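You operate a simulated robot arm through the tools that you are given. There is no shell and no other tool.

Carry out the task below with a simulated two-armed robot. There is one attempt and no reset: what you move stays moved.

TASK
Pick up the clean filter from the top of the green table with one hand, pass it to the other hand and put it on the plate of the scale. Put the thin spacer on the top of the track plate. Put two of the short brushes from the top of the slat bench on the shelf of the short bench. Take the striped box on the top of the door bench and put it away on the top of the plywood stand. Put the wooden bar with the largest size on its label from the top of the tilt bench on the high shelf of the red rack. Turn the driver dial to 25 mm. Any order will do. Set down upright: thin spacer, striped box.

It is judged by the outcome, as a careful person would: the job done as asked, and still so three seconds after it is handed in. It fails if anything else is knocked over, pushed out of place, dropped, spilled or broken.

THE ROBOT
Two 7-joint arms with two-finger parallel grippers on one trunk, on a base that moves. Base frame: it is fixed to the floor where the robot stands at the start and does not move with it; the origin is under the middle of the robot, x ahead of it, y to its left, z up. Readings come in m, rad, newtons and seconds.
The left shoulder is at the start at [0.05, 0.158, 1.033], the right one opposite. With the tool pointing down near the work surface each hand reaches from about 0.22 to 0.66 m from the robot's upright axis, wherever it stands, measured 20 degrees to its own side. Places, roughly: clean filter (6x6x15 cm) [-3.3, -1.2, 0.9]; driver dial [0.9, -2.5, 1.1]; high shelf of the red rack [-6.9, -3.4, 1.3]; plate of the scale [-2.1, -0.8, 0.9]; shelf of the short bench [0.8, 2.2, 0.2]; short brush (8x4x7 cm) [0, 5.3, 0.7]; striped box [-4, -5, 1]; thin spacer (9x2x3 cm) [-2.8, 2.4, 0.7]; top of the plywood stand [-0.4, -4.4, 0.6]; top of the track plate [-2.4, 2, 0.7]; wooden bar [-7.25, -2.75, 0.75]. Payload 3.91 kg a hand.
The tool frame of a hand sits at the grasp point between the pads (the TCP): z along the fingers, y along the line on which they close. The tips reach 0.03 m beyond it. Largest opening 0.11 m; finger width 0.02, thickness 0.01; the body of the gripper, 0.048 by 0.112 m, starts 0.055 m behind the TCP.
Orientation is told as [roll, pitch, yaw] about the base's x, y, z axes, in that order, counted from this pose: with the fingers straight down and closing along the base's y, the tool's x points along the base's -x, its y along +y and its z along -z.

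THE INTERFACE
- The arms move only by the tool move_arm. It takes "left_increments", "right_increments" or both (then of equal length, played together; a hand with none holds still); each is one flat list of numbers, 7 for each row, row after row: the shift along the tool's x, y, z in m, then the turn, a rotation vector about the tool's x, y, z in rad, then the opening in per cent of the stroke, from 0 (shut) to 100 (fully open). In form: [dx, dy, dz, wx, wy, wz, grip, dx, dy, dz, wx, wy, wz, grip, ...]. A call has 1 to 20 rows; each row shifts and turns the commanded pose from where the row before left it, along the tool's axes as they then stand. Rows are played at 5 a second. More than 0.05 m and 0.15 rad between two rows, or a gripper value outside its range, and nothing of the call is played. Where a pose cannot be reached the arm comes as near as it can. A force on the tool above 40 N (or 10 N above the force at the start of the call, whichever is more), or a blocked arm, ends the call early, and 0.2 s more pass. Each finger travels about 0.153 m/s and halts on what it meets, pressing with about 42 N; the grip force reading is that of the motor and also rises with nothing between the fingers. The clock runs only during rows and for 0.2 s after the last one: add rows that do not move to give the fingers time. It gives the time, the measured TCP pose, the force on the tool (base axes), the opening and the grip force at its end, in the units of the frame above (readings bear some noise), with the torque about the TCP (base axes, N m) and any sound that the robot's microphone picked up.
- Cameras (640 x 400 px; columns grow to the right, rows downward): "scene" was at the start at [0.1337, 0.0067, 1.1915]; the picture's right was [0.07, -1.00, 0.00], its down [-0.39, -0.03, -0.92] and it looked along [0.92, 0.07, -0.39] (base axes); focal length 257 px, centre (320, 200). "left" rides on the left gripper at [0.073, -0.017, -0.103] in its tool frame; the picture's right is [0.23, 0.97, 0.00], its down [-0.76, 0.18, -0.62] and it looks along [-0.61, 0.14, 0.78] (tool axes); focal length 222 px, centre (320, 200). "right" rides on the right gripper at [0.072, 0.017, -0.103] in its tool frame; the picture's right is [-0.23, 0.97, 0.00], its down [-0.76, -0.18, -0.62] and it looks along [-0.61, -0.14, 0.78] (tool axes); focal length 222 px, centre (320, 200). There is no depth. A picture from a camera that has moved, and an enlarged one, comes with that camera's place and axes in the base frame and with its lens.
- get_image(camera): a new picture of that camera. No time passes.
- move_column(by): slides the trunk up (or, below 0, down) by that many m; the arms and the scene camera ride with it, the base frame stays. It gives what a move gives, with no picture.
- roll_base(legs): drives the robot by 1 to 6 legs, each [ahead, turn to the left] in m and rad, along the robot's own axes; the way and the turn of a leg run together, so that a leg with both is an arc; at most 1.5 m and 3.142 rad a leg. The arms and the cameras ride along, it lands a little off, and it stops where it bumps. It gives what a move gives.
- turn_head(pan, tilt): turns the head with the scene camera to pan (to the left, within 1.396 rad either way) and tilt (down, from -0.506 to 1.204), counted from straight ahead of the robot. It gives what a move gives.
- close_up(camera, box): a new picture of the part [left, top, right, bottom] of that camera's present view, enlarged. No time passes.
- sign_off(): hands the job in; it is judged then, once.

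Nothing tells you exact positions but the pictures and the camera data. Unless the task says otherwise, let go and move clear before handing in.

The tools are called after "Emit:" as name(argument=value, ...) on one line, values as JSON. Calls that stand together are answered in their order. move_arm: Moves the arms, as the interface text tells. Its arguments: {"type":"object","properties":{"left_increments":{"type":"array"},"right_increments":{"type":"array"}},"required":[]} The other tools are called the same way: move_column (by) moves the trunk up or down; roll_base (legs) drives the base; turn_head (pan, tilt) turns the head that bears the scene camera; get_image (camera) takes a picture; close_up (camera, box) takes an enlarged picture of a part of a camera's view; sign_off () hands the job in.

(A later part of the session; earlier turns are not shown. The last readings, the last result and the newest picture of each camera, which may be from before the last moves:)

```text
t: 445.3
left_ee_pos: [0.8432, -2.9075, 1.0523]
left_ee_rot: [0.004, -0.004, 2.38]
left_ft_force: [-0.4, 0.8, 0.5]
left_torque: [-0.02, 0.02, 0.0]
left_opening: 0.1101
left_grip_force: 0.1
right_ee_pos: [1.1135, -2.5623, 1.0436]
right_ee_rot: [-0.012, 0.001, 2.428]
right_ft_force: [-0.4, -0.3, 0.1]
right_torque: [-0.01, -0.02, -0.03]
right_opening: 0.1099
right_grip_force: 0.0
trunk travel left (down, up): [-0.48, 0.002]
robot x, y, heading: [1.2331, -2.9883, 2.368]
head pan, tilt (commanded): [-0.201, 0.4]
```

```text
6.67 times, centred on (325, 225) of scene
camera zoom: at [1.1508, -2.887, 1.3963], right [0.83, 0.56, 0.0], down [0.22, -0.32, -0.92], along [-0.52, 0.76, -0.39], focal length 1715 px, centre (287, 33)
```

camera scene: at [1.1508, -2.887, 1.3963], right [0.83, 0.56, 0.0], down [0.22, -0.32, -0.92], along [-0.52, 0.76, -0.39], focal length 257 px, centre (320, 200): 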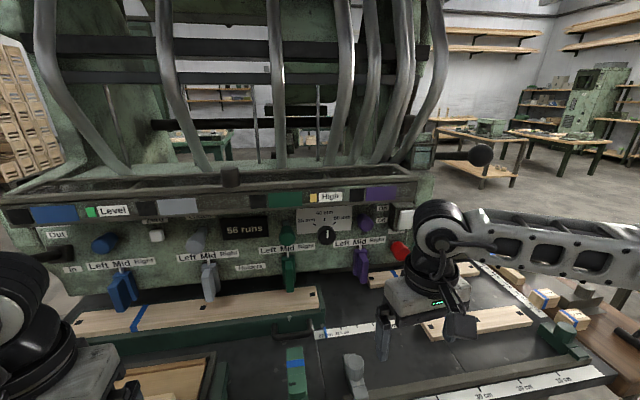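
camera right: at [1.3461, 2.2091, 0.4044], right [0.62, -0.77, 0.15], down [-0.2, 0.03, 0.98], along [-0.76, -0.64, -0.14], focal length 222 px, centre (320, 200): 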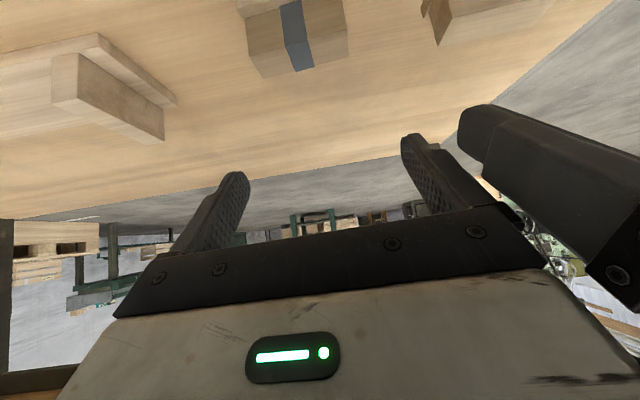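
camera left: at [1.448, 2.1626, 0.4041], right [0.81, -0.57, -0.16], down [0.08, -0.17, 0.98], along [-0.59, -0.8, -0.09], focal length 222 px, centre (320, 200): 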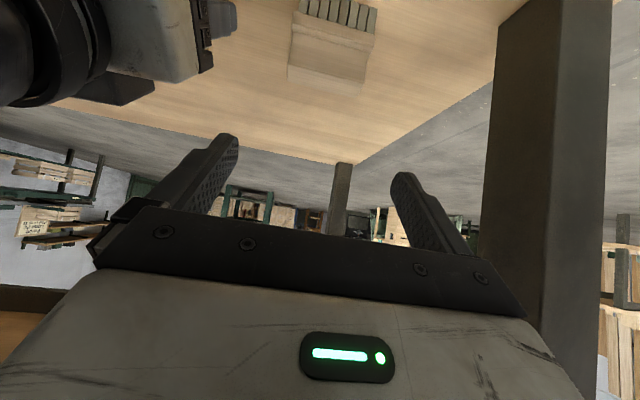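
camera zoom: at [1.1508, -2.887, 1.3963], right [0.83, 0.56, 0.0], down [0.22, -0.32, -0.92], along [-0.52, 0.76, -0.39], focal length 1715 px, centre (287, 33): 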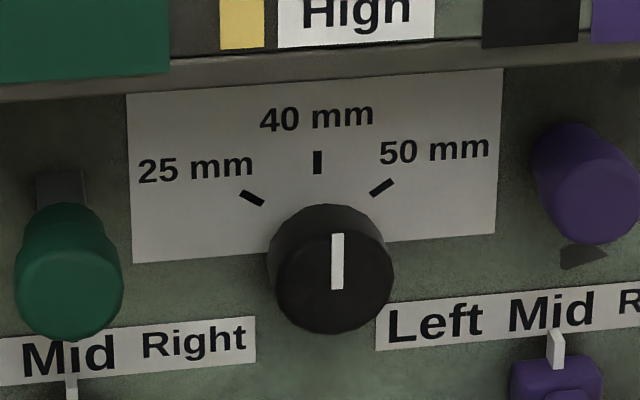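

The dial's base center triangulates to [0.857, -2.435, 1.09], 4 cm wide, protruding 3.4 cm, pointer straight up at 40 mm; the 25 mm tick is about 53° counter-clockwise. I'll turn the right hand to point forward and roll it in preparation, well short of the panel.

Emit:
move_arm(right_increments=[-0.04, 0, -0.0155, 0, 0, 0.09, 62, -0.04, 0, -0.0155, 0, 0, 0, 62, -0.037, 0, -0.0155, 0, 0, 0, 62, 0, 0, 0, 0, -0.1428, 0, 62, 0, 0, 0, 0, -0.1428, 0, 62, 0, 0, 0, 0, -0.1428, 0, 62, 0, 0, 0, 0, -0.1428, 0, 62, 0, 0, 0, 0, -0.1428, 0, 62, 0, 0, 0, 0, -0.1428, 0, 62, 0, 0, 0, 0, -0.1428, 0, 62, 0, 0, 0, 0, -0.1428, 0, 62, 0, 0, 0, 0, -0.1428, 0, 62, 0, 0, 0, 0, -0.1428, 0, 62, 0, 0, 0, 0, -0.1428, 0, 62, 0, 0, 0, 0, 0, 0, 62])

Emit:
get_image(camera="scene")

Emit:
get_image(camera="right")

```text
t: 448.5
left_ee_pos: [0.8429, -2.9087, 1.0522]
left_ee_rot: [0.006, 0.002, 2.38]
left_ft_force: [-0.2, -0.4, 0.6]
left_torque: [-0.01, -0.03, -0.01]
left_opening: 0.1099
left_grip_force: 0.1
right_ee_pos: [1.0324, -2.4726, 1.103]
right_ee_rot: [-0.028, -1.122, 2.369]
right_ft_force: [0.0, -0.5, 0.7]
right_torque: [-0.01, 0.03, 0.02]
right_opening: 0.0681
right_grip_force: 0.0
right hand out of reach, approached as far as the arm can: row 11, 12, 13, 14
trunk travel left (down, up): [-0.48, 0.002]
robot x, y, heading: [1.2286, -2.9907, 2.371]
head pan, tilt (commanded): [-0.201, 0.4]
```

```text
taken
camera scene: at [1.1507, -2.8868, 1.3963], right [0.83, 0.56, 0.0], down [0.22, -0.32, -0.92], along [-0.52, 0.76, -0.39], focal length 257 px, centre (320, 200)
```

scene: 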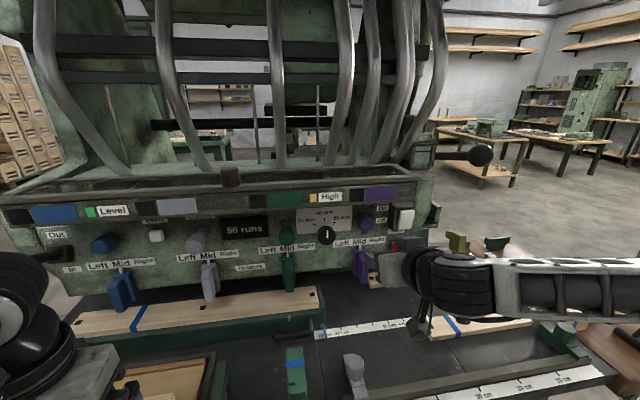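

```text
taken
camera right: at [1.1075, -2.5742, 1.0817], right [-0.77, -0.61, 0.19], down [0.28, -0.05, 0.96], along [-0.58, 0.79, 0.21], focal length 222 px, centre (320, 200)
```

right: 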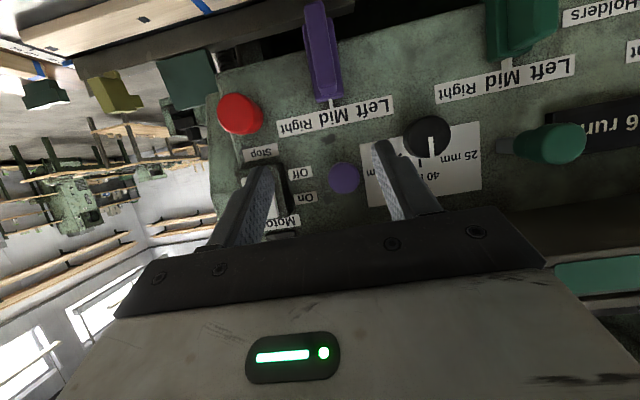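

The arm is too folded here to point fully forward. I'll back the robot up 0.15 m so the arm is straighter, raise the right hand, and lower the trunk so the shoulder is near dial height.

Emit:
roll_base(legs=[[-0.15, 0]])

Emit:
move_arm(right_increments=[-0.0338, 0, -0.0164, 0, 0, 0, 62, -0.0338, 0, -0.0164, 0, 0, 0, 62, -0.0338, 0, -0.0164, 0, 0, 0, 62, -0.0338, 0, -0.0164, 0, 0, 0, 62])

Emit:
move_column(by=-0.15)

Emit:
move_arm(right_increments=[-0.02, 0, 0.04, 0, 0, 0, 62, -0.02, 0, 0.04, 0, 0, 0, 62, 0, 0, 0, 0, -0.09, 0, 62, 0, 0, 0, 0, -0.09, 0, 62, 0, 0, 0, 0, -0.09, 0, 62, 0, 0, 0, 0, -0.09, 0, 62, 0, 0, 0, 0, -0.09, 0, 62])

```text
t: 449.9
left_ee_pos: [0.9517, -3.0129, 1.053]
left_ee_rot: [0.004, -0.002, 2.382]
left_ft_force: [0.5, 0.0, 0.5]
left_torque: [0.01, 0.0, 0.02]
left_opening: 0.1098
left_grip_force: 0.1
right_ee_pos: [1.1407, -2.5774, 1.1033]
right_ee_rot: [-0.028, -1.123, 2.37]
right_ft_force: [0.0, 0.0, 0.6]
right_torque: [0.0, -0.01, 0.02]
right_opening: 0.0681
right_grip_force: 0.1
trunk travel left (down, up): [-0.48, 0.002]
robot x, y, heading: [1.3411, -3.0941, 2.366]
head pan, tilt (commanded): [-0.201, 0.4]
```

```text
t: 450.9
left_ee_pos: [0.952, -3.0135, 1.0526]
left_ee_rot: [0.006, -0.002, 2.381]
left_ft_force: [0.2, -0.2, 0.1]
left_torque: [0.01, -0.02, 0.02]
left_opening: 0.1101
left_grip_force: 0.1
right_ee_pos: [1.139, -2.5796, 1.2515]
right_ee_rot: [-0.03, -1.122, 2.369]
right_ft_force: [-0.1, 0.2, -0.9]
right_torque: [0.02, -0.03, 0.03]
right_opening: 0.0681
right_grip_force: 0.1
trunk travel left (down, up): [-0.48, 0.002]
robot x, y, heading: [1.3392, -3.0968, 2.372]
head pan, tilt (commanded): [-0.201, 0.4]
```

```text
t: 452.6
left_ee_pos: [0.9528, -3.0138, 0.9029]
left_ee_rot: [0.004, -0.002, 2.381]
left_ft_force: [-0.4, 0.3, 0.6]
left_torque: [0.01, 0.02, 0.01]
left_opening: 0.1102
left_grip_force: 0.0
right_ee_pos: [1.1385, -2.5788, 1.1003]
right_ee_rot: [-0.029, -1.124, 2.369]
right_ft_force: [-0.2, 0.1, 1.0]
right_torque: [0.0, 0.0, -0.01]
right_opening: 0.0681
right_grip_force: 0.0
trunk travel left (down, up): [-0.33, 0.152]
robot x, y, heading: [1.3357, -3.0973, 2.37]
head pan, tilt (commanded): [-0.201, 0.4]
```

```text
t: 454.2
left_ee_pos: [0.9517, -3.013, 0.9021]
left_ee_rot: [0.003, -0.001, 2.382]
left_ft_force: [0.5, -0.4, -0.6]
left_torque: [0.0, 0.01, 0.01]
left_opening: 0.1101
left_grip_force: 0.1
right_ee_pos: [1.0768, -2.5158, 1.1023]
right_ee_rot: [-0.095, -1.438, 2.438]
right_ft_force: [-0.6, -0.4, -0.6]
right_torque: [-0.04, 0.05, -0.04]
right_opening: 0.0681
right_grip_force: 0.0
right hand out of reach, approached as far as the arm can: row 7
trunk travel left (down, up): [-0.33, 0.152]
robot x, y, heading: [1.3385, -3.0955, 2.369]
head pan, tilt (commanded): [-0.201, 0.4]
```

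The hand now points almost straight at the panel (8° down). I'll line it up laterally with the dial and test wrist roll in free air.

Emit:
move_arm(right_increments=[0, 0.034, 0, 0, 0, 0, 62, 0, 0.034, 0, 0, 0, 0, 62, 0, 0.034, 0, 0, 0, 0, 62, 0, 0, 0, 0, 0, 0.13, 62, 0, 0, 0, 0, 0, 0.13, 62, 0, 0, 0, 0, 0, 0.13, 62, 0, 0, 0, 0, 0, 0.13, 62, 0, 0, 0, 0, 0, 0, 62])

Emit:
get_image(camera="scene")

Emit:
get_image(camera="right")

```text
t: 456.0
left_ee_pos: [0.9518, -3.0123, 0.902]
left_ee_rot: [0.005, -0.002, 2.381]
left_ft_force: [-0.1, 0.2, 0.4]
left_torque: [0.02, 0.01, -0.01]
left_opening: 0.1098
left_grip_force: 0.1
right_ee_pos: [1.0035, -2.5847, 1.1007]
right_ee_rot: [1.306, -1.046, 1.003]
right_ft_force: [-0.4, 0.1, 0.3]
right_torque: [-0.01, 0.0, -0.01]
right_opening: 0.0683
right_grip_force: 0.1
trunk travel left (down, up): [-0.33, 0.152]
robot x, y, heading: [1.3375, -3.0975, 2.375]
head pan, tilt (commanded): [-0.201, 0.4]
```

```text
taken
camera scene: at [1.2591, -2.9921, 1.2463], right [0.83, 0.56, 0.0], down [0.22, -0.32, -0.92], along [-0.52, 0.76, -0.39], focal length 257 px, centre (320, 200)
```

scene: 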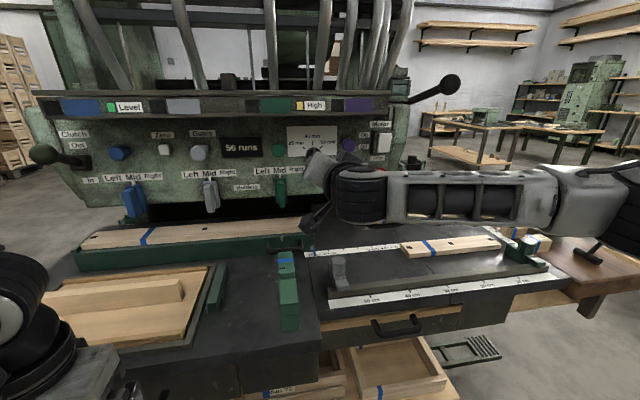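

```text
taken
camera right: at [1.0444, -2.7009, 1.0598], right [-0.59, -0.45, 0.67], down [0.75, -0.02, 0.66], along [-0.28, 0.89, 0.35], focal length 222 px, centre (320, 200)
```

right: 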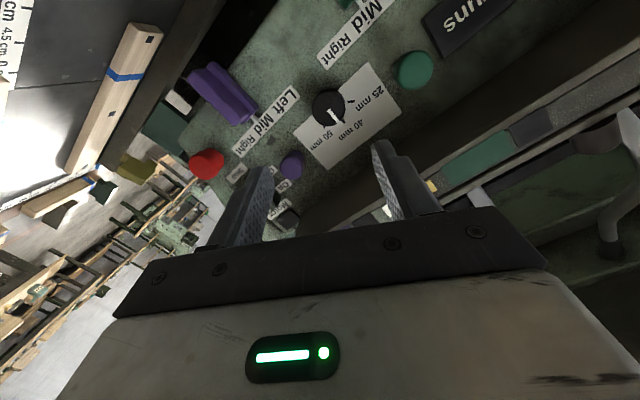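

Positive roll is reachable. I'll roll a bit further, then advance to 8 cm from the panel and measure the dial again with the hand camera.

Emit:
move_arm(right_increments=[0, 0, 0, 0, 0, 0.15, 62, 0, 0, 0, 0, 0, 0.15, 62, -0.0008, 0.0017, 0.045, 0, 0, 0, 62, -0.0009, 0.0017, 0.045, 0, 0, 0, 62, 0, 0, 0, 0, 0, 0, 62])

Emit:
get_image(camera="right")

Emit:
close_up(camera="right", box=[240, 50, 420, 200])

Emit:
close_up(camera="scene", box=[240, 100, 420, 240])

```text
t: 457.2
left_ee_pos: [0.9517, -3.0122, 0.902]
left_ee_rot: [0.004, 0.0, 2.381]
left_ft_force: [0.3, -0.1, 0.2]
left_torque: [-0.01, 0.01, -0.01]
left_opening: 0.11
left_grip_force: 0.1
right_ee_pos: [0.9376, -2.5222, 1.0945]
right_ee_rot: [1.389, -0.753, 0.897]
right_ft_force: [-0.2, -0.4, -0.2]
right_torque: [0.0, -0.01, 0.01]
right_opening: 0.0681
right_grip_force: 0.0
trunk travel left (down, up): [-0.33, 0.152]
robot x, y, heading: [1.3379, -3.0972, 2.368]
head pan, tilt (commanded): [-0.201, 0.4]
```

```text
taken
camera right: at [0.9684, -2.6448, 1.0692], right [-0.44, -0.27, 0.85], down [0.88, 0.06, 0.48], along [-0.18, 0.96, 0.21], focal length 222 px, centre (320, 200)
```

right: 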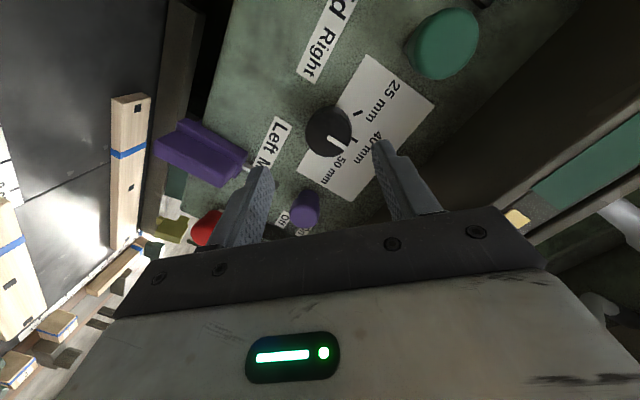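

```text
2.67 times, centred on (330, 125) of right
camera zoom: at [0.9684, -2.6448, 1.0692], right [-0.44, -0.27, 0.85], down [0.88, 0.06, 0.48], along [-0.18, 0.96, 0.21], focal length 592 px, centre (293, 400)
```

zoom: 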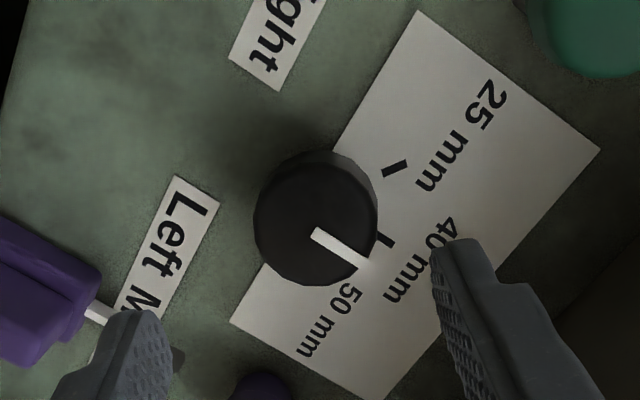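

```text
2.86 times, centred on (330, 170) of scene
camera zoom: at [1.2591, -2.9921, 1.2463], right [0.83, 0.56, 0.0], down [0.22, -0.32, -0.92], along [-0.52, 0.76, -0.39], focal length 735 px, centre (291, 286)
```

zoom: 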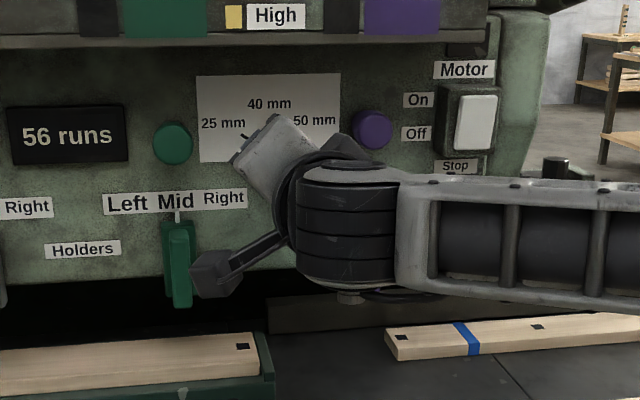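

The dial axis agrees within 3 mm. I'll advance onto the knob and close the fingers.

Emit:
move_arm(right_increments=[-0.0025, 0.0019, 0.027, 0, 0, 0, 62, -0.0025, 0.0019, 0.027, 0, 0, 0, 62, -0.0025, 0.0019, 0.02, 0, 0, 0, 62, 0, 0, 0.007, 0, 0, 0, 62, 0, 0, 0, 0, 0, 0, 62])

Emit:
close_up(camera="right", box=[220, 50, 440, 230])

```text
t: 458.4
left_ee_pos: [0.9516, -3.0124, 0.9015]
left_ee_rot: [0.005, -0.001, 2.38]
left_ft_force: [0.9, -0.1, 0.1]
left_torque: [-0.01, 0.0, -0.01]
left_opening: 0.1098
left_grip_force: 0.0
right_ee_pos: [0.8845, -2.4638, 1.0921]
right_ee_rot: [1.387, -0.753, 0.899]
right_ft_force: [0.2, -0.3, -0.4]
right_torque: [-0.01, 0.03, 0.02]
right_opening: 0.068
right_grip_force: 0.0
trunk travel left (down, up): [-0.33, 0.152]
robot x, y, heading: [1.3411, -3.0973, 2.366]
head pan, tilt (commanded): [-0.201, 0.4]
```

```text
2.22 times, centred on (330, 140) of right
camera zoom: at [0.9148, -2.5852, 1.0673], right [-0.44, -0.27, 0.85], down [0.88, 0.06, 0.48], along [-0.18, 0.96, 0.21], focal length 494 px, centre (298, 333)
```

zoom: 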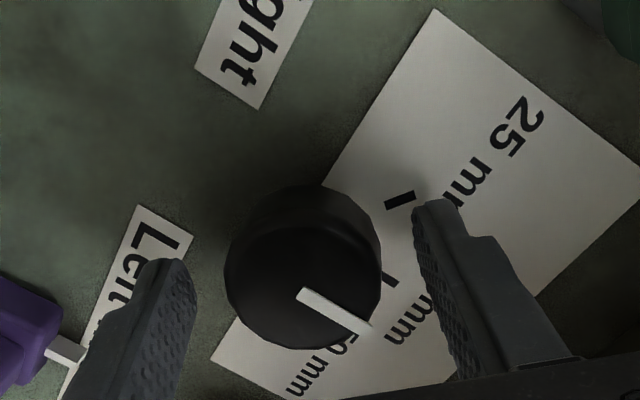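

The knob is centered between the fingers. I'll close on it and rotate about the dial axis counter-clockwise by about 45°, then check the pointer.

Emit:
move_arm(right_increments=[0, 0, 0, 0, 0, 0, 30, 0, 0, 0, 0, 0, 0, 0, 0, 0, 0, 0, 0, 0, 0, 0, 0, 0, 0, 0, 0, 0])

Emit:
move_arm(right_increments=[0, 0, 0, 0.0125, -0.0122, -0.131, 0, 0, 0, 0, 0.0125, -0.0122, -0.131, 0, 0, 0, 0, 0, 0, 0, 0])

Emit:
close_up(camera="right", box=[220, 50, 440, 230])

```text
t: 459.4
left_ee_pos: [0.9514, -3.0146, 0.9012]
left_ee_rot: [0.002, -0.001, 2.381]
left_ft_force: [-0.4, 0.3, 0.0]
left_torque: [0.02, -0.01, 0.01]
left_opening: 0.1101
left_grip_force: 0.0
right_ee_pos: [0.882, -2.4646, 1.094]
right_ee_rot: [1.392, -0.756, 0.897]
right_ft_force: [-13.7, 4.8, 13.2]
right_torque: [0.18, 0.26, 1.24]
right_opening: 0.0411
right_grip_force: 45.0
trunk travel left (down, up): [-0.33, 0.152]
robot x, y, heading: [1.3384, -3.1, 2.371]
head pan, tilt (commanded): [-0.201, 0.4]
```

```text
t: 460.2
left_ee_pos: [0.9515, -3.0146, 0.9033]
left_ee_rot: [0.003, 0.002, 2.382]
left_ft_force: [-0.2, 1.4, -0.7]
left_torque: [-0.01, 0.01, -0.01]
left_opening: 0.1101
left_grip_force: 0.1
right_ee_pos: [0.8826, -2.4655, 1.0939]
right_ee_rot: [1.329, -1.021, 0.945]
right_ft_force: [-19.3, 3.6, 17.4]
right_torque: [0.11, 0.2, 0.94]
right_opening: 0.0414
right_grip_force: 45.1
trunk travel left (down, up): [-0.33, 0.152]
robot x, y, heading: [1.3407, -3.0974, 2.37]
head pan, tilt (commanded): [-0.201, 0.4]
```

```text
2.22 times, centred on (330, 140) of right
camera zoom: at [0.919, -2.5816, 1.0534], right [-0.59, -0.42, 0.69], down [0.77, -0.04, 0.64], along [-0.24, 0.91, 0.35], focal length 494 px, centre (298, 333)
```

zoom: 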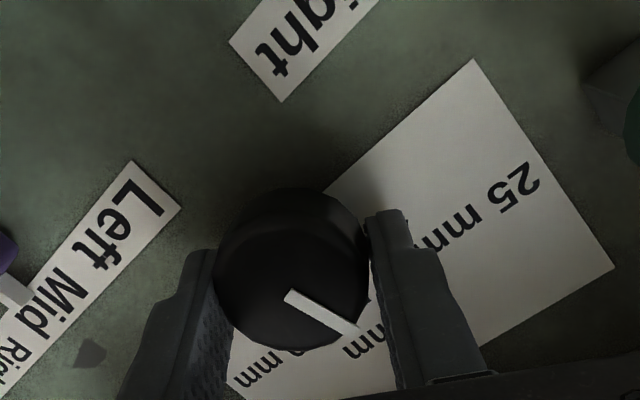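

The knob turns with the hand. I'll relieve the small lateral load and continue turning.

Emit:
move_arm(right_increments=[-0.001, 0.003, 0.001, 0, 0, 0, 0, 0, 0, 0, 0.0125, -0.0122, -0.131, 0, 0, 0, 0, 0.0125, -0.0122, -0.131, 0, 0, 0, 0, 0, 0, 0, 0])

Emit:
close_up(camera="right", box=[220, 50, 440, 230])

```text
t: 461.2
left_ee_pos: [0.9528, -3.0134, 0.9029]
left_ee_rot: [0.003, -0.002, 2.381]
left_ft_force: [-0.2, 0.9, -0.2]
left_torque: [0.01, -0.02, -0.01]
left_opening: 0.1101
left_grip_force: 0.1
right_ee_pos: [0.8811, -2.4645, 1.0942]
right_ee_rot: [1.157, -1.276, 1.1]
right_ft_force: [-2.9, -9.9, 9.5]
right_torque: [-0.42, -0.38, 0.8]
right_opening: 0.0413
right_grip_force: 44.8
trunk travel left (down, up): [-0.33, 0.152]
robot x, y, heading: [1.3371, -3.0979, 2.37]
head pan, tilt (commanded): [-0.201, 0.4]
```

```text
2.22 times, centred on (330, 140) of right
camera zoom: at [0.9268, -2.5741, 1.0409], right [-0.7, -0.53, 0.48], down [0.64, -0.17, 0.75], along [-0.32, 0.83, 0.45], focal length 494 px, centre (298, 333)
```

zoom: 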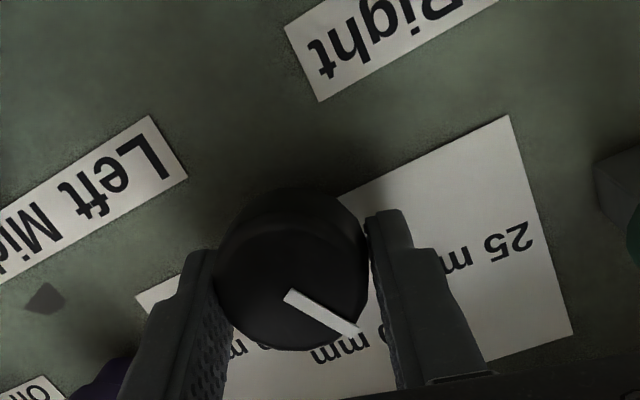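

Emit:
move_arm(right_increments=[0, 0.001, 0, 0.0125, -0.0122, -0.131, 0, 0, 0, 0, 0.0125, -0.0122, -0.131, 0, 0, 0, 0, 0.0125, -0.0122, -0.131, 0, 0, 0, 0, 0, 0, 0, 0])

Emit:
close_up(camera="right", box=[220, 50, 440, 230])

Emit:
close_up(camera="scene", box=[260, 110, 380, 210])

```text
t: 462.2
left_ee_pos: [0.9518, -3.015, 0.9022]
left_ee_rot: [0.002, -0.001, 2.381]
left_ft_force: [-0.2, -0.4, -0.1]
left_torque: [0.0, -0.03, -0.01]
left_opening: 0.11
left_grip_force: 0.1
right_ee_pos: [0.8813, -2.4673, 1.094]
right_ee_rot: [-0.984, -1.417, -3.056]
right_ft_force: [0.1, -17.7, 1.9]
right_torque: [-0.56, -0.51, 0.47]
right_opening: 0.0414
right_grip_force: 45.7
trunk travel left (down, up): [-0.33, 0.152]
robot x, y, heading: [1.3373, -3.0962, 2.367]
head pan, tilt (commanded): [-0.201, 0.4]
```

```text
2.22 times, centred on (330, 140) of right
camera zoom: at [0.9428, -2.5587, 1.0279], right [-0.79, -0.61, 0.1], down [0.41, -0.39, 0.83], along [-0.46, 0.69, 0.55], focal length 494 px, centre (298, 333)
```

zoom: 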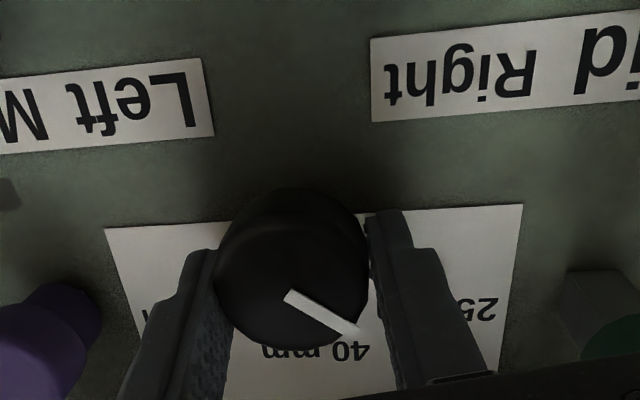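

```text
4.00 times, centred on (320, 160) of scene
camera zoom: at [1.2591, -2.9945, 1.2465], right [0.83, 0.56, 0.0], down [0.22, -0.32, -0.92], along [-0.52, 0.76, -0.39], focal length 1029 px, centre (320, 360)
```

zoom: 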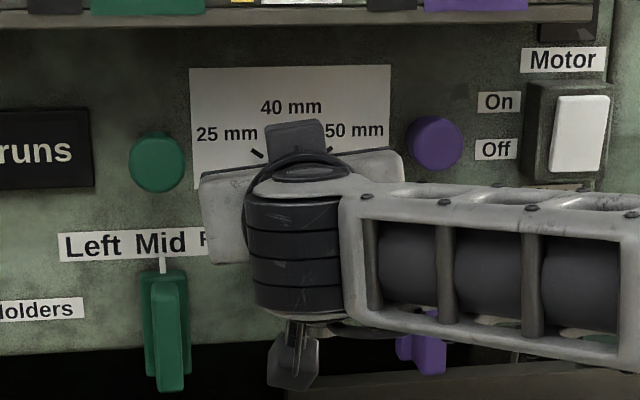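

I've turned about 53°. I'll open, back straight off, and check the pointer against the 25 mm tick.

Emit:
move_arm(right_increments=[0, 0, 0, 0, 0, 0, 40, 0, 0, 0, 0, 0, 0, 62, 0, 0, 0, 0, 0, 0, 62, 0, 0, -0.03, 0, 0, 0, 62, 0, 0, -0.04, 0, 0, 0, 62, 0, 0, -0.04, 0, 0, 0, 62, 0, 0, -0.04, 0, 0, 0, 62, 0, 0, 0, 0, 0, 0, 62])

Emit:
close_up(camera="right", box=[220, 50, 440, 230])

Emit:
get_image(camera="right")

```text
t: 464.0
left_ee_pos: [0.9511, -3.013, 0.9025]
left_ee_rot: [0.004, 0.0, 2.381]
left_ft_force: [0.3, 0.0, 0.2]
left_torque: [0.0, 0.03, 0.0]
left_opening: 0.1102
left_grip_force: 0.0
right_ee_pos: [0.9749, -2.5833, 1.1045]
right_ee_rot: [-0.972, -1.421, -3.076]
right_ft_force: [0.6, -0.1, 0.5]
right_torque: [0.01, 0.04, 0.04]
right_opening: 0.0684
right_grip_force: 0.0
trunk travel left (down, up): [-0.33, 0.152]
robot x, y, heading: [1.3356, -3.0963, 2.365]
head pan, tilt (commanded): [-0.201, 0.4]
```

```text
2.22 times, centred on (330, 140) of right
camera zoom: at [1.0349, -2.6749, 1.0384], right [-0.79, -0.6, 0.11], down [0.41, -0.39, 0.83], along [-0.46, 0.7, 0.55], focal length 494 px, centre (298, 333)
```

zoom: 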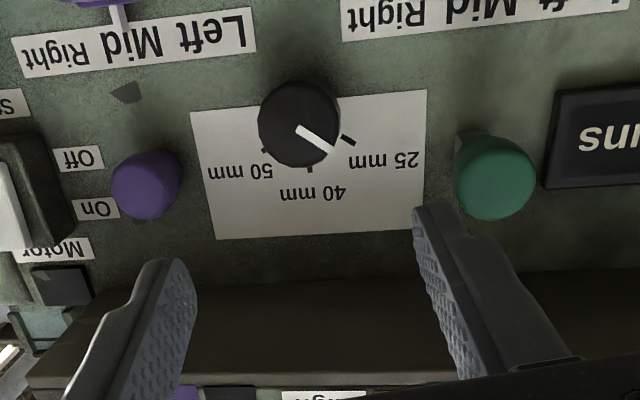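

```text
taken
camera right: at [1.0349, -2.6749, 1.0384], right [-0.79, -0.6, 0.11], down [0.41, -0.39, 0.83], along [-0.46, 0.7, 0.55], focal length 222 px, centre (320, 200)
```

right: 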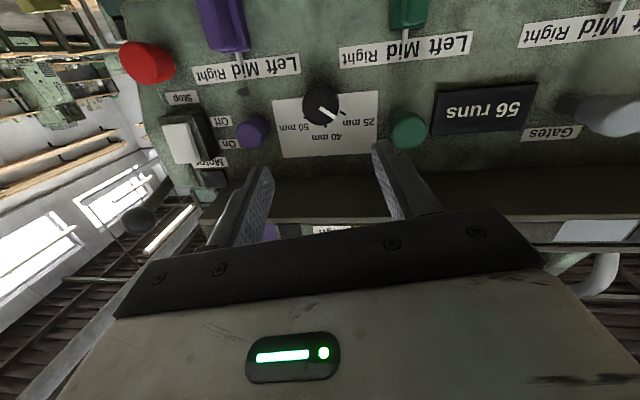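

The pointer looks parallel to the 25 mm tick. I'll move the hand aside and verify with the head camera.

Emit:
move_arm(right_increments=[0, -0.03, -0.03, 0, 0, 0, 62, 0, -0.04, -0.02, 0, 0, 0, 62, 0, -0.045, 0, 0, 0, 0, 62, 0, -0.045, 0, 0, 0, 0, 62])

Emit:
close_up(camera="scene", box=[290, 120, 350, 170])

Emit:
get_image(camera="scene")

```text
t: 465.0
left_ee_pos: [0.9516, -3.0126, 0.9022]
left_ee_rot: [0.005, 0.0, 2.379]
left_ft_force: [0.0, -0.9, -0.2]
left_torque: [-0.01, -0.01, 0.02]
left_opening: 0.11
left_grip_force: 0.1
right_ee_pos: [1.1271, -2.5252, 1.126]
right_ee_rot: [-0.971, -1.423, -3.075]
right_ft_force: [0.1, -0.7, 0.9]
right_torque: [0.02, 0.0, 0.03]
right_opening: 0.068
right_grip_force: 0.2
trunk travel left (down, up): [-0.33, 0.152]
robot x, y, heading: [1.3394, -3.0962, 2.37]
head pan, tilt (commanded): [-0.201, 0.4]
```

```text
8.00 times, centred on (320, 145) of scene
camera zoom: at [1.2595, -2.9918, 1.2463], right [0.83, 0.56, 0.0], down [0.22, -0.32, -0.92], along [-0.52, 0.76, -0.39], focal length 2058 px, centre (320, 640)
```

zoom: 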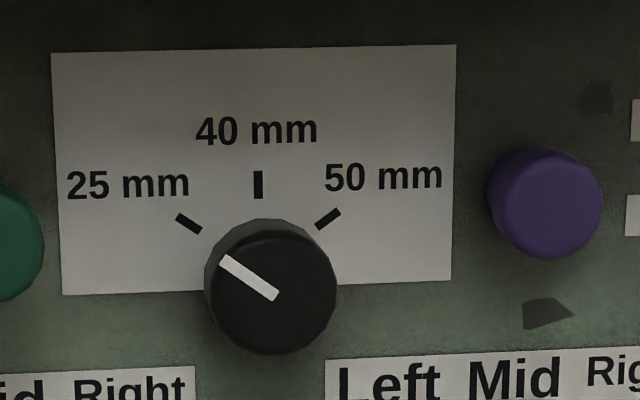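

```text
taken
camera scene: at [1.2595, -2.9918, 1.2463], right [0.83, 0.56, 0.0], down [0.22, -0.32, -0.92], along [-0.52, 0.76, -0.39], focal length 257 px, centre (320, 200)
```

scene: 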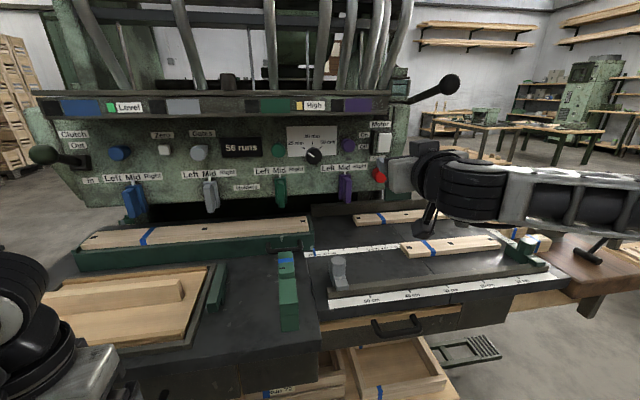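

The dial reads 25 mm: pointer and tick agree to about 1°. I'll back away, return the right hand to pointing down, and plan the drive to the striped box.

Emit:
roll_base(legs=[[-0.35, 0]])

Emit:
move_arm(right_increments=[0, 0, 0, 0, 0.143, 0, 100, 0, 0, 0, 0, 0.143, 0, 100, 0, 0, 0, 0, 0.143, 0, 100, 0, 0, 0, 0, 0.143, 0, 100, 0, 0, 0, 0, 0.143, 0, 100, 0, 0, 0, 0, 0.143, 0, 100, 0, 0, 0, 0, 0.143, 0, 100, 0, 0, 0, 0, 0.143, 0, 100, 0, 0, 0, 0, 0.143, 0, 100, 0, 0, 0, 0, 0.143, 0, 100, 0, 0, 0, 0, 0, 0, 100])

Emit:
turn_head(pan=0.9, tilt=0.25)

Emit:
get_image(camera="scene")

```text
t: 467.3
left_ee_pos: [1.1993, -3.2553, 0.9027]
left_ee_rot: [0.005, -0.001, 2.38]
left_ft_force: [-0.6, 0.5, -0.2]
left_torque: [-0.04, -0.01, 0.02]
left_opening: 0.1102
left_grip_force: 0.0
right_ee_pos: [1.3747, -2.7677, 1.1262]
right_ee_rot: [-0.973, -1.422, -3.073]
right_ft_force: [0.3, -0.1, 0.0]
right_torque: [0.0, -0.02, 0.03]
right_opening: 0.0683
right_grip_force: 0.0
trunk travel left (down, up): [-0.33, 0.152]
robot x, y, heading: [1.5839, -3.3417, 2.378]
head pan, tilt (commanded): [-0.201, 0.4]
```

```text
t: 469.7
left_ee_pos: [1.1993, -3.2547, 0.9026]
left_ee_rot: [0.005, 0.001, 2.379]
left_ft_force: [0.0, 0.2, 0.2]
left_torque: [0.02, -0.01, 0.01]
left_opening: 0.1101
left_grip_force: 0.0
right_ee_pos: [1.3756, -2.7664, 1.1252]
right_ee_rot: [-0.121, -0.054, 2.25]
right_ft_force: [-0.3, 0.1, -0.6]
right_torque: [-0.02, 0.01, -0.06]
right_opening: 0.1099
right_grip_force: 0.1
trunk travel left (down, up): [-0.33, 0.152]
robot x, y, heading: [1.5885, -3.3369, 2.374]
head pan, tilt (commanded): [-0.201, 0.4]
```

```text
t: 471.0
left_ee_pos: [1.1998, -3.2551, 0.9019]
left_ee_rot: [0.004, 0.0, 2.378]
left_ft_force: [0.8, -0.3, -0.2]
left_torque: [-0.02, 0.02, -0.02]
left_opening: 0.1098
left_grip_force: 0.1
right_ee_pos: [1.3747, -2.7655, 1.125]
right_ee_rot: [-0.123, -0.056, 2.249]
right_ft_force: [-0.1, -0.3, 0.1]
right_torque: [-0.02, -0.01, -0.01]
right_opening: 0.1103
right_grip_force: 0.0
trunk travel left (down, up): [-0.33, 0.152]
robot x, y, heading: [1.5828, -3.3378, 2.375]
head pan, tilt (commanded): [0.901, 0.25]
```

```text
taken
camera scene: at [1.4671, -3.3222, 1.2603], right [-0.13, 0.99, 0.0], down [0.25, 0.03, -0.97], along [-0.96, -0.12, -0.25], focal length 257 px, centre (320, 200)
```

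scene: 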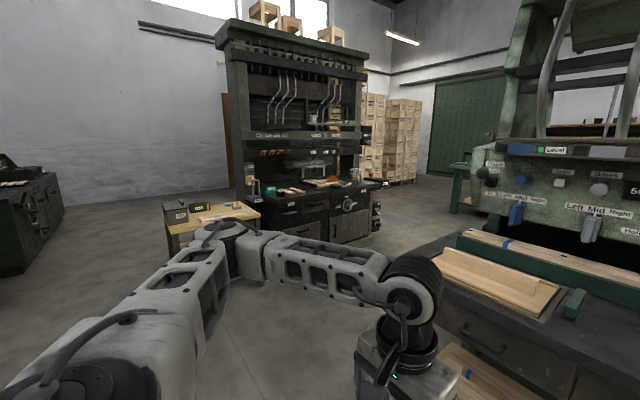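

I see the plywood stand next to the tall tool rack. I'll level the right hand and look further left to plan the route west.

Emit:
move_arm(right_increments=[0, 0, 0, -0.121, 0.0, 0, 100, 0, 0, 0, 0, 0.054, 0, 100, 0, 0, 0, 0, 0, 0, 100])

Emit:
turn_head(pan=1.39, tilt=0.25)

Emit:
get_image(camera="scene")

```text
t: 471.8
left_ee_pos: [1.2009, -3.2529, 0.9034]
left_ee_rot: [0.004, -0.001, 2.378]
left_ft_force: [-0.8, 0.6, -0.3]
left_torque: [0.02, 0.03, -0.01]
left_opening: 0.1102
left_grip_force: 0.1
right_ee_pos: [1.3759, -2.7655, 1.1253]
right_ee_rot: [-0.002, -0.002, 2.249]
right_ft_force: [0.4, -0.7, 0.4]
right_torque: [-0.06, -0.02, -0.01]
right_opening: 0.1103
right_grip_force: 0.1
trunk travel left (down, up): [-0.33, 0.152]
robot x, y, heading: [1.5904, -3.3386, 2.372]
head pan, tilt (commanded): [0.901, 0.25]
```

```text
t: 472.7
left_ee_pos: [1.2001, -3.2547, 0.9024]
left_ee_rot: [0.005, 0.001, 2.379]
left_ft_force: [0.6, -0.2, -0.9]
left_torque: [-0.01, 0.02, -0.04]
left_opening: 0.1099
left_grip_force: 0.1
right_ee_pos: [1.3743, -2.7658, 1.1261]
right_ee_rot: [-0.001, -0.003, 2.252]
right_ft_force: [0.2, 0.1, 0.1]
right_torque: [-0.03, -0.02, 0.01]
right_opening: 0.1101
right_grip_force: 0.0
trunk travel left (down, up): [-0.33, 0.152]
robot x, y, heading: [1.5857, -3.3394, 2.367]
head pan, tilt (commanded): [1.389, 0.25]
```

```text
taken
camera scene: at [1.4836, -3.3643, 1.2603], right [-0.58, 0.82, 0.0], down [0.2, 0.14, -0.97], along [-0.79, -0.56, -0.25], focal length 257 px, centre (320, 200)
```

scene: 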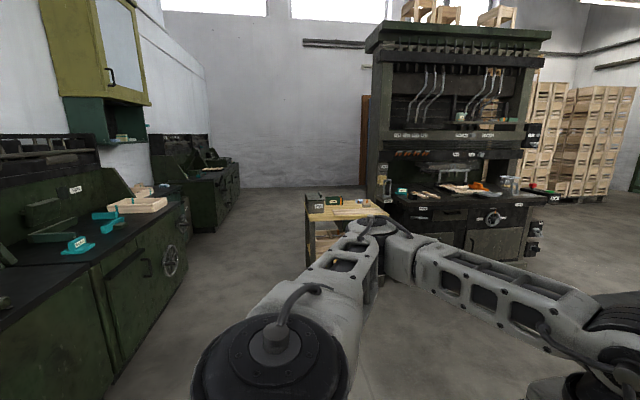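

The passage between the plywood stand and the cabinets is wide enough. I'll drive through it toward the far side of the room.

Emit:
roll_base(legs=[[0, 1.606], [1.33, 0], [1.32, 0], [0, -0.441], [0.9, 0], [0.9, 0]])

Emit:
turn_head(pan=-0.5, tilt=0.2)

Emit:
get_image(camera="scene")

```text
t: 499.3
left_ee_pos: [-2.0261, -6.3344, 0.902]
left_ee_rot: [0.005, 0.0, -2.715]
left_ft_force: [0.1, 0.2, -0.5]
left_torque: [0.01, -0.01, -0.04]
left_opening: 0.1099
left_grip_force: 0.1
right_ee_pos: [-2.4167, -5.9903, 1.1264]
right_ee_rot: [-0.001, -0.005, -2.843]
right_ft_force: [-0.3, 1.2, -0.2]
right_torque: [-0.01, 0.0, 0.0]
right_opening: 0.1101
right_grip_force: 0.0
trunk travel left (down, up): [-0.33, 0.152]
robot x, y, heading: [-1.808, -6.0075, -2.721]
head pan, tilt (commanded): [1.389, 0.25]
```

```text
t: 501.2
left_ee_pos: [-2.0283, -6.3343, 0.9028]
left_ee_rot: [0.005, 0.0, -2.713]
left_ft_force: [-0.8, 0.4, 0.5]
left_torque: [-0.03, 0.0, -0.02]
left_opening: 0.1099
left_grip_force: 0.0
right_ee_pos: [-2.4167, -5.99, 1.1263]
right_ee_rot: [-0.002, -0.002, -2.841]
right_ft_force: [-0.5, 0.1, 0.2]
right_torque: [-0.01, 0.01, 0.04]
right_opening: 0.1098
right_grip_force: 0.1
trunk travel left (down, up): [-0.33, 0.152]
robot x, y, heading: [-1.8059, -6.0032, -2.728]
head pan, tilt (commanded): [-0.499, 0.201]
```

```text
taken
camera scene: at [-1.9344, -6.015, 1.2649], right [0.08, 1.0, 0.0], down [0.2, -0.02, -0.98], along [-0.98, 0.08, -0.2], focal length 257 px, centre (320, 200)
```

scene: 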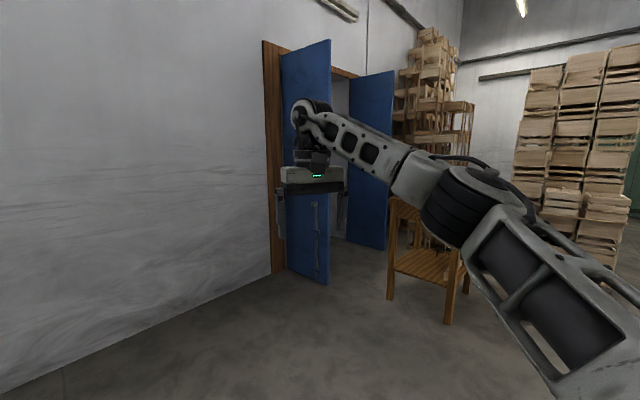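

The blue door and a small wooden bench (the door bench) are ahead. I'll drive closer to see the striped box.

Emit:
roll_base(legs=[[0, -0.77], [1.15, 0], [0, -0.1]])

Emit:
turn_head(pan=0.0, tilt=0.35)

Emit:
get_image(camera="scene")

```text
t: 509.5
left_ee_pos: [-3.262, -5.6398, 0.902]
left_ee_rot: [0.006, 0.001, 2.686]
left_ft_force: [0.9, 0.3, 0.3]
left_torque: [-0.03, 0.02, 0.02]
left_opening: 0.1101
left_grip_force: 0.0
right_ee_pos: [-3.2427, -5.1213, 1.1247]
right_ee_rot: [-0.002, -0.005, 2.556]
right_ft_force: [0.1, 1.2, -0.3]
right_torque: [-0.02, 0.05, 0.0]
right_opening: 0.11
right_grip_force: 0.1
trunk travel left (down, up): [-0.33, 0.152]
robot x, y, heading: [-2.8695, -5.6011, 2.677]
head pan, tilt (commanded): [-0.499, 0.201]
```

```text
t: 510.4
left_ee_pos: [-3.2632, -5.6386, 0.9021]
left_ee_rot: [0.005, 0.0, 2.686]
left_ft_force: [0.0, 0.1, -0.9]
left_torque: [0.02, -0.01, 0.0]
left_opening: 0.1101
left_grip_force: 0.0
right_ee_pos: [-3.2428, -5.1211, 1.1253]
right_ee_rot: [-0.002, -0.004, 2.556]
right_ft_force: [0.0, 0.3, 0.0]
right_torque: [0.0, -0.04, -0.01]
right_opening: 0.1099
right_grip_force: 0.0
trunk travel left (down, up): [-0.33, 0.152]
robot x, y, heading: [-2.8687, -5.5997, 2.673]
head pan, tilt (commanded): [0.0, 0.351]
```

```text
taken
camera scene: at [-2.9868, -5.5424, 1.2509], right [0.45, 0.89, 0.0], down [0.31, -0.15, -0.94], along [-0.84, 0.42, -0.34], focal length 257 px, centre (320, 200)
```

scene: 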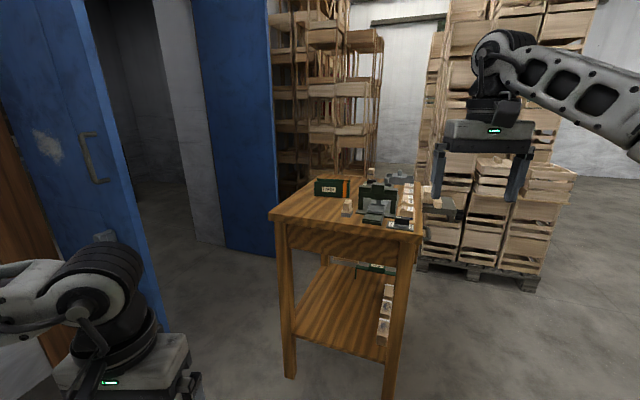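

Emit:
close_up(camera="scene", box=[260, 150, 460, 260])

```text
3.20 times, centred on (360, 205) of scene
camera zoom: at [-2.9868, -5.5424, 1.2509], right [0.45, 0.89, 0.0], down [0.31, -0.15, -0.94], along [-0.84, 0.42, -0.34], focal length 823 px, centre (192, 184)
```

zoom: 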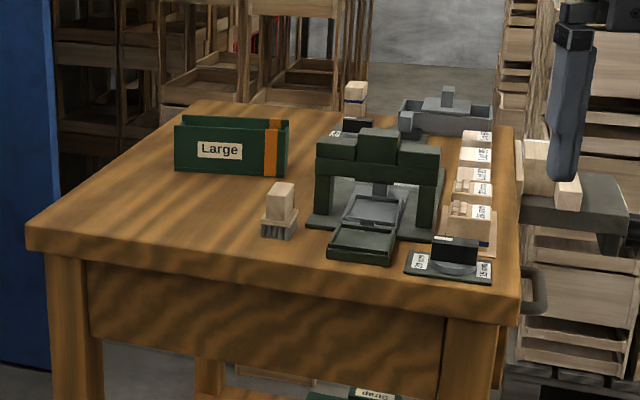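

The green box with the orange stripe, labelled "Large", is the striped box at about [-3.88, -5.04]. I'll raise the trunk and left hand, then drive up to the bench's near edge.

Emit:
move_column(by=0.15)

Emit:
move_arm(left_increments=[0, 0, -0.045, 0, 0, 0, 100, 0, 0, -0.045, 0, 0, 0, 100, 0, 0, -0.045, 0, 0, 0, 100, 0, 0, -0.03, 0, 0, 0, 100])

Emit:
roll_base(legs=[[0, 0.21], [0.63, 0], [0, -0.53]])

Emit:
turn_head(pan=0.0, tilt=0.7)

Emit:
get_image(camera="scene")

Emit:
get_image(camera="right")

Emit:
get_image(camera="left")

```text
t: 512.2
left_ee_pos: [-3.2628, -5.6388, 1.0523]
left_ee_rot: [0.005, 0.0, 2.686]
left_ft_force: [1.4, -0.5, -0.5]
left_torque: [0.0, -0.03, 0.02]
left_opening: 0.1099
left_grip_force: 0.1
right_ee_pos: [-3.2444, -5.1206, 1.2758]
right_ee_rot: [-0.002, -0.003, 2.555]
right_ft_force: [-0.1, 0.0, 1.1]
right_torque: [0.01, -0.01, -0.04]
right_opening: 0.1101
right_grip_force: 0.0
trunk travel left (down, up): [-0.48, 0.002]
robot x, y, heading: [-2.8692, -5.6009, 2.674]
head pan, tilt (commanded): [0.0, 0.351]
```

```text
t: 513.2
left_ee_pos: [-3.263, -5.6376, 1.2188]
left_ee_rot: [0.006, 0.0, 2.687]
left_ft_force: [0.0, -1.0, 1.4]
left_torque: [-0.02, 0.02, 0.01]
left_opening: 0.1098
left_grip_force: 0.1
right_ee_pos: [-3.242, -5.1208, 1.2761]
right_ee_rot: [-0.001, -0.005, 2.556]
right_ft_force: [0.0, 0.7, 0.1]
right_torque: [-0.01, 0.0, -0.01]
right_opening: 0.1102
right_grip_force: 0.0
trunk travel left (down, up): [-0.48, 0.002]
robot x, y, heading: [-2.8688, -5.6007, 2.677]
head pan, tilt (commanded): [0.0, 0.351]
```

```text
t: 519.0
left_ee_pos: [-3.8682, -5.3548, 1.2175]
left_ee_rot: [0.005, -0.002, 2.368]
left_ft_force: [1.0, 0.1, -0.6]
left_torque: [-0.02, 0.0, -0.03]
left_opening: 0.11
left_grip_force: 0.0
right_ee_pos: [-3.6897, -4.8695, 1.2751]
right_ee_rot: [-0.001, -0.004, 2.238]
right_ft_force: [-1.1, 0.7, -0.5]
right_torque: [0.0, 0.0, 0.01]
right_opening: 0.1101
right_grip_force: 0.1
trunk travel left (down, up): [-0.48, 0.002]
robot x, y, heading: [-3.4874, -5.4441, 2.354]
head pan, tilt (commanded): [0.0, 0.351]
```

```text
t: 519.9
left_ee_pos: [-3.8697, -5.354, 1.2175]
left_ee_rot: [0.004, 0.0, 2.37]
left_ft_force: [0.3, 0.0, -0.5]
left_torque: [-0.03, -0.01, 0.02]
left_opening: 0.1099
left_grip_force: 0.2
right_ee_pos: [-3.6894, -4.8693, 1.275]
right_ee_rot: [-0.003, -0.002, 2.237]
right_ft_force: [0.8, -0.1, 0.5]
right_torque: [-0.01, 0.02, -0.02]
right_opening: 0.1101
right_grip_force: 0.1
trunk travel left (down, up): [-0.48, 0.002]
robot x, y, heading: [-3.4827, -5.4419, 2.359]
head pan, tilt (commanded): [0.0, 0.7]
```

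```text
taken
camera scene: at [-3.5713, -5.3554, 1.3695], right [0.71, 0.71, 0.0], down [0.46, -0.45, -0.77], along [-0.54, 0.54, -0.64], focal length 257 px, centre (320, 200)
```

scene: 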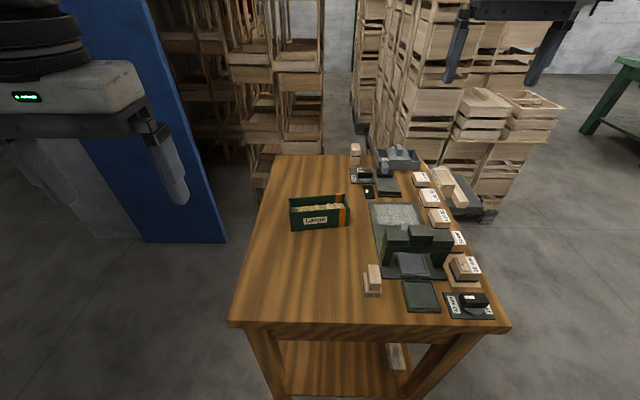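

```text
taken
camera right: at [-3.6569, -4.9381, 1.3782], right [-0.91, -0.42, 0.0], down [-0.33, 0.71, 0.63], along [-0.26, 0.57, -0.78], focal length 222 px, centre (320, 200)
```

right: 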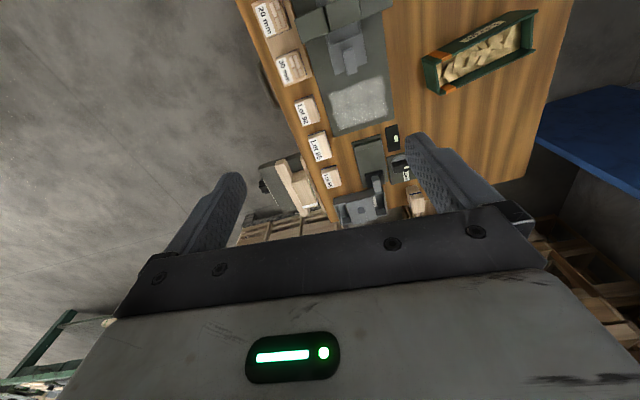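

```text
taken
camera left: at [-3.8054, -5.3927, 1.3199], right [-0.52, -0.86, 0.0], down [-0.67, 0.41, 0.62], along [-0.54, 0.32, -0.78], focal length 222 px, centre (320, 200)
```

left: 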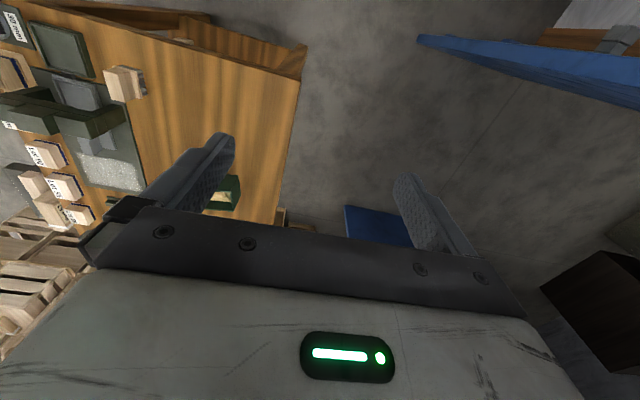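

Emit:
close_up(camera="scene", box=[270, 170, 370, 250])

Emit:
close_up(camera="right", box=[400, 0, 560, 110])

```text
5.00 times, centred on (320, 210) of scene
camera zoom: at [-3.5713, -5.3554, 1.3695], right [0.71, 0.71, 0.0], down [0.46, -0.45, -0.77], along [-0.54, 0.54, -0.64], focal length 1286 px, centre (320, 150)
```

zoom: 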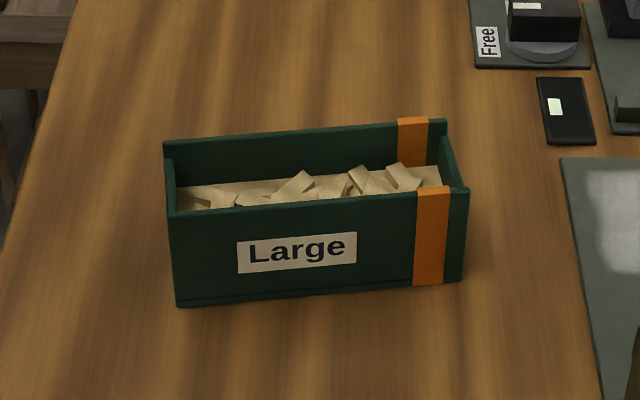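

```text
3.64 times, centred on (480, 55) of right
camera zoom: at [-3.6569, -4.9381, 1.3782], right [-0.91, -0.42, 0.0], down [-0.33, 0.71, 0.63], along [-0.26, 0.57, -0.78], focal length 808 px, centre (-262, 727)
```

zoom: 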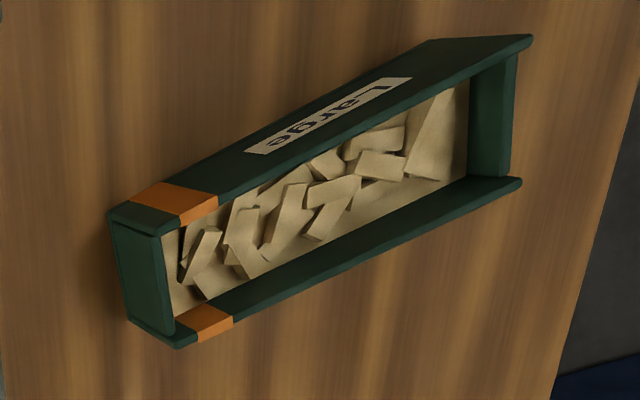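

The striped box is open and holds loose wood chips, so it must stay level. It is 147×54×65 mm, rim at z≈0.947, and must be gripped across its 54 mm depth. I'll test turning the right wrist the positive way.

Emit:
move_arm(right_increments=[0, 0, 0, 0, 0, 0.148, 100, 0, 0, 0, 0, 0, 0.148, 100, 0, 0, 0, 0, 0, 0.148, 100, 0, 0, 0, 0, 0, 0.148, 100, 0, 0, 0, 0, 0, 0.148, 100, 0, 0, 0, 0, 0, 0.148, 100, 0, 0, 0, 0, 0, 0.148, 100, 0, 0, 0, 0, 0, 0.148, 100, 0, 0, 0, 0, 0, 0.148, 100])

```text
t: 521.9
left_ee_pos: [-3.8689, -5.3548, 1.2187]
left_ee_rot: [0.005, -0.001, 2.367]
left_ft_force: [0.7, -1.0, 0.5]
left_torque: [0.02, 0.0, 0.02]
left_opening: 0.1101
left_grip_force: 0.0
right_ee_pos: [-3.6888, -4.8693, 1.2764]
right_ee_rot: [0.002, -0.003, 0.903]
right_ft_force: [-0.1, -0.2, -0.3]
right_torque: [-0.05, -0.01, 0.01]
right_opening: 0.1098
right_grip_force: 0.1
trunk travel left (down, up): [-0.48, 0.002]
robot x, y, heading: [-3.4842, -5.446, 2.359]
head pan, tilt (commanded): [0.0, 0.7]
```

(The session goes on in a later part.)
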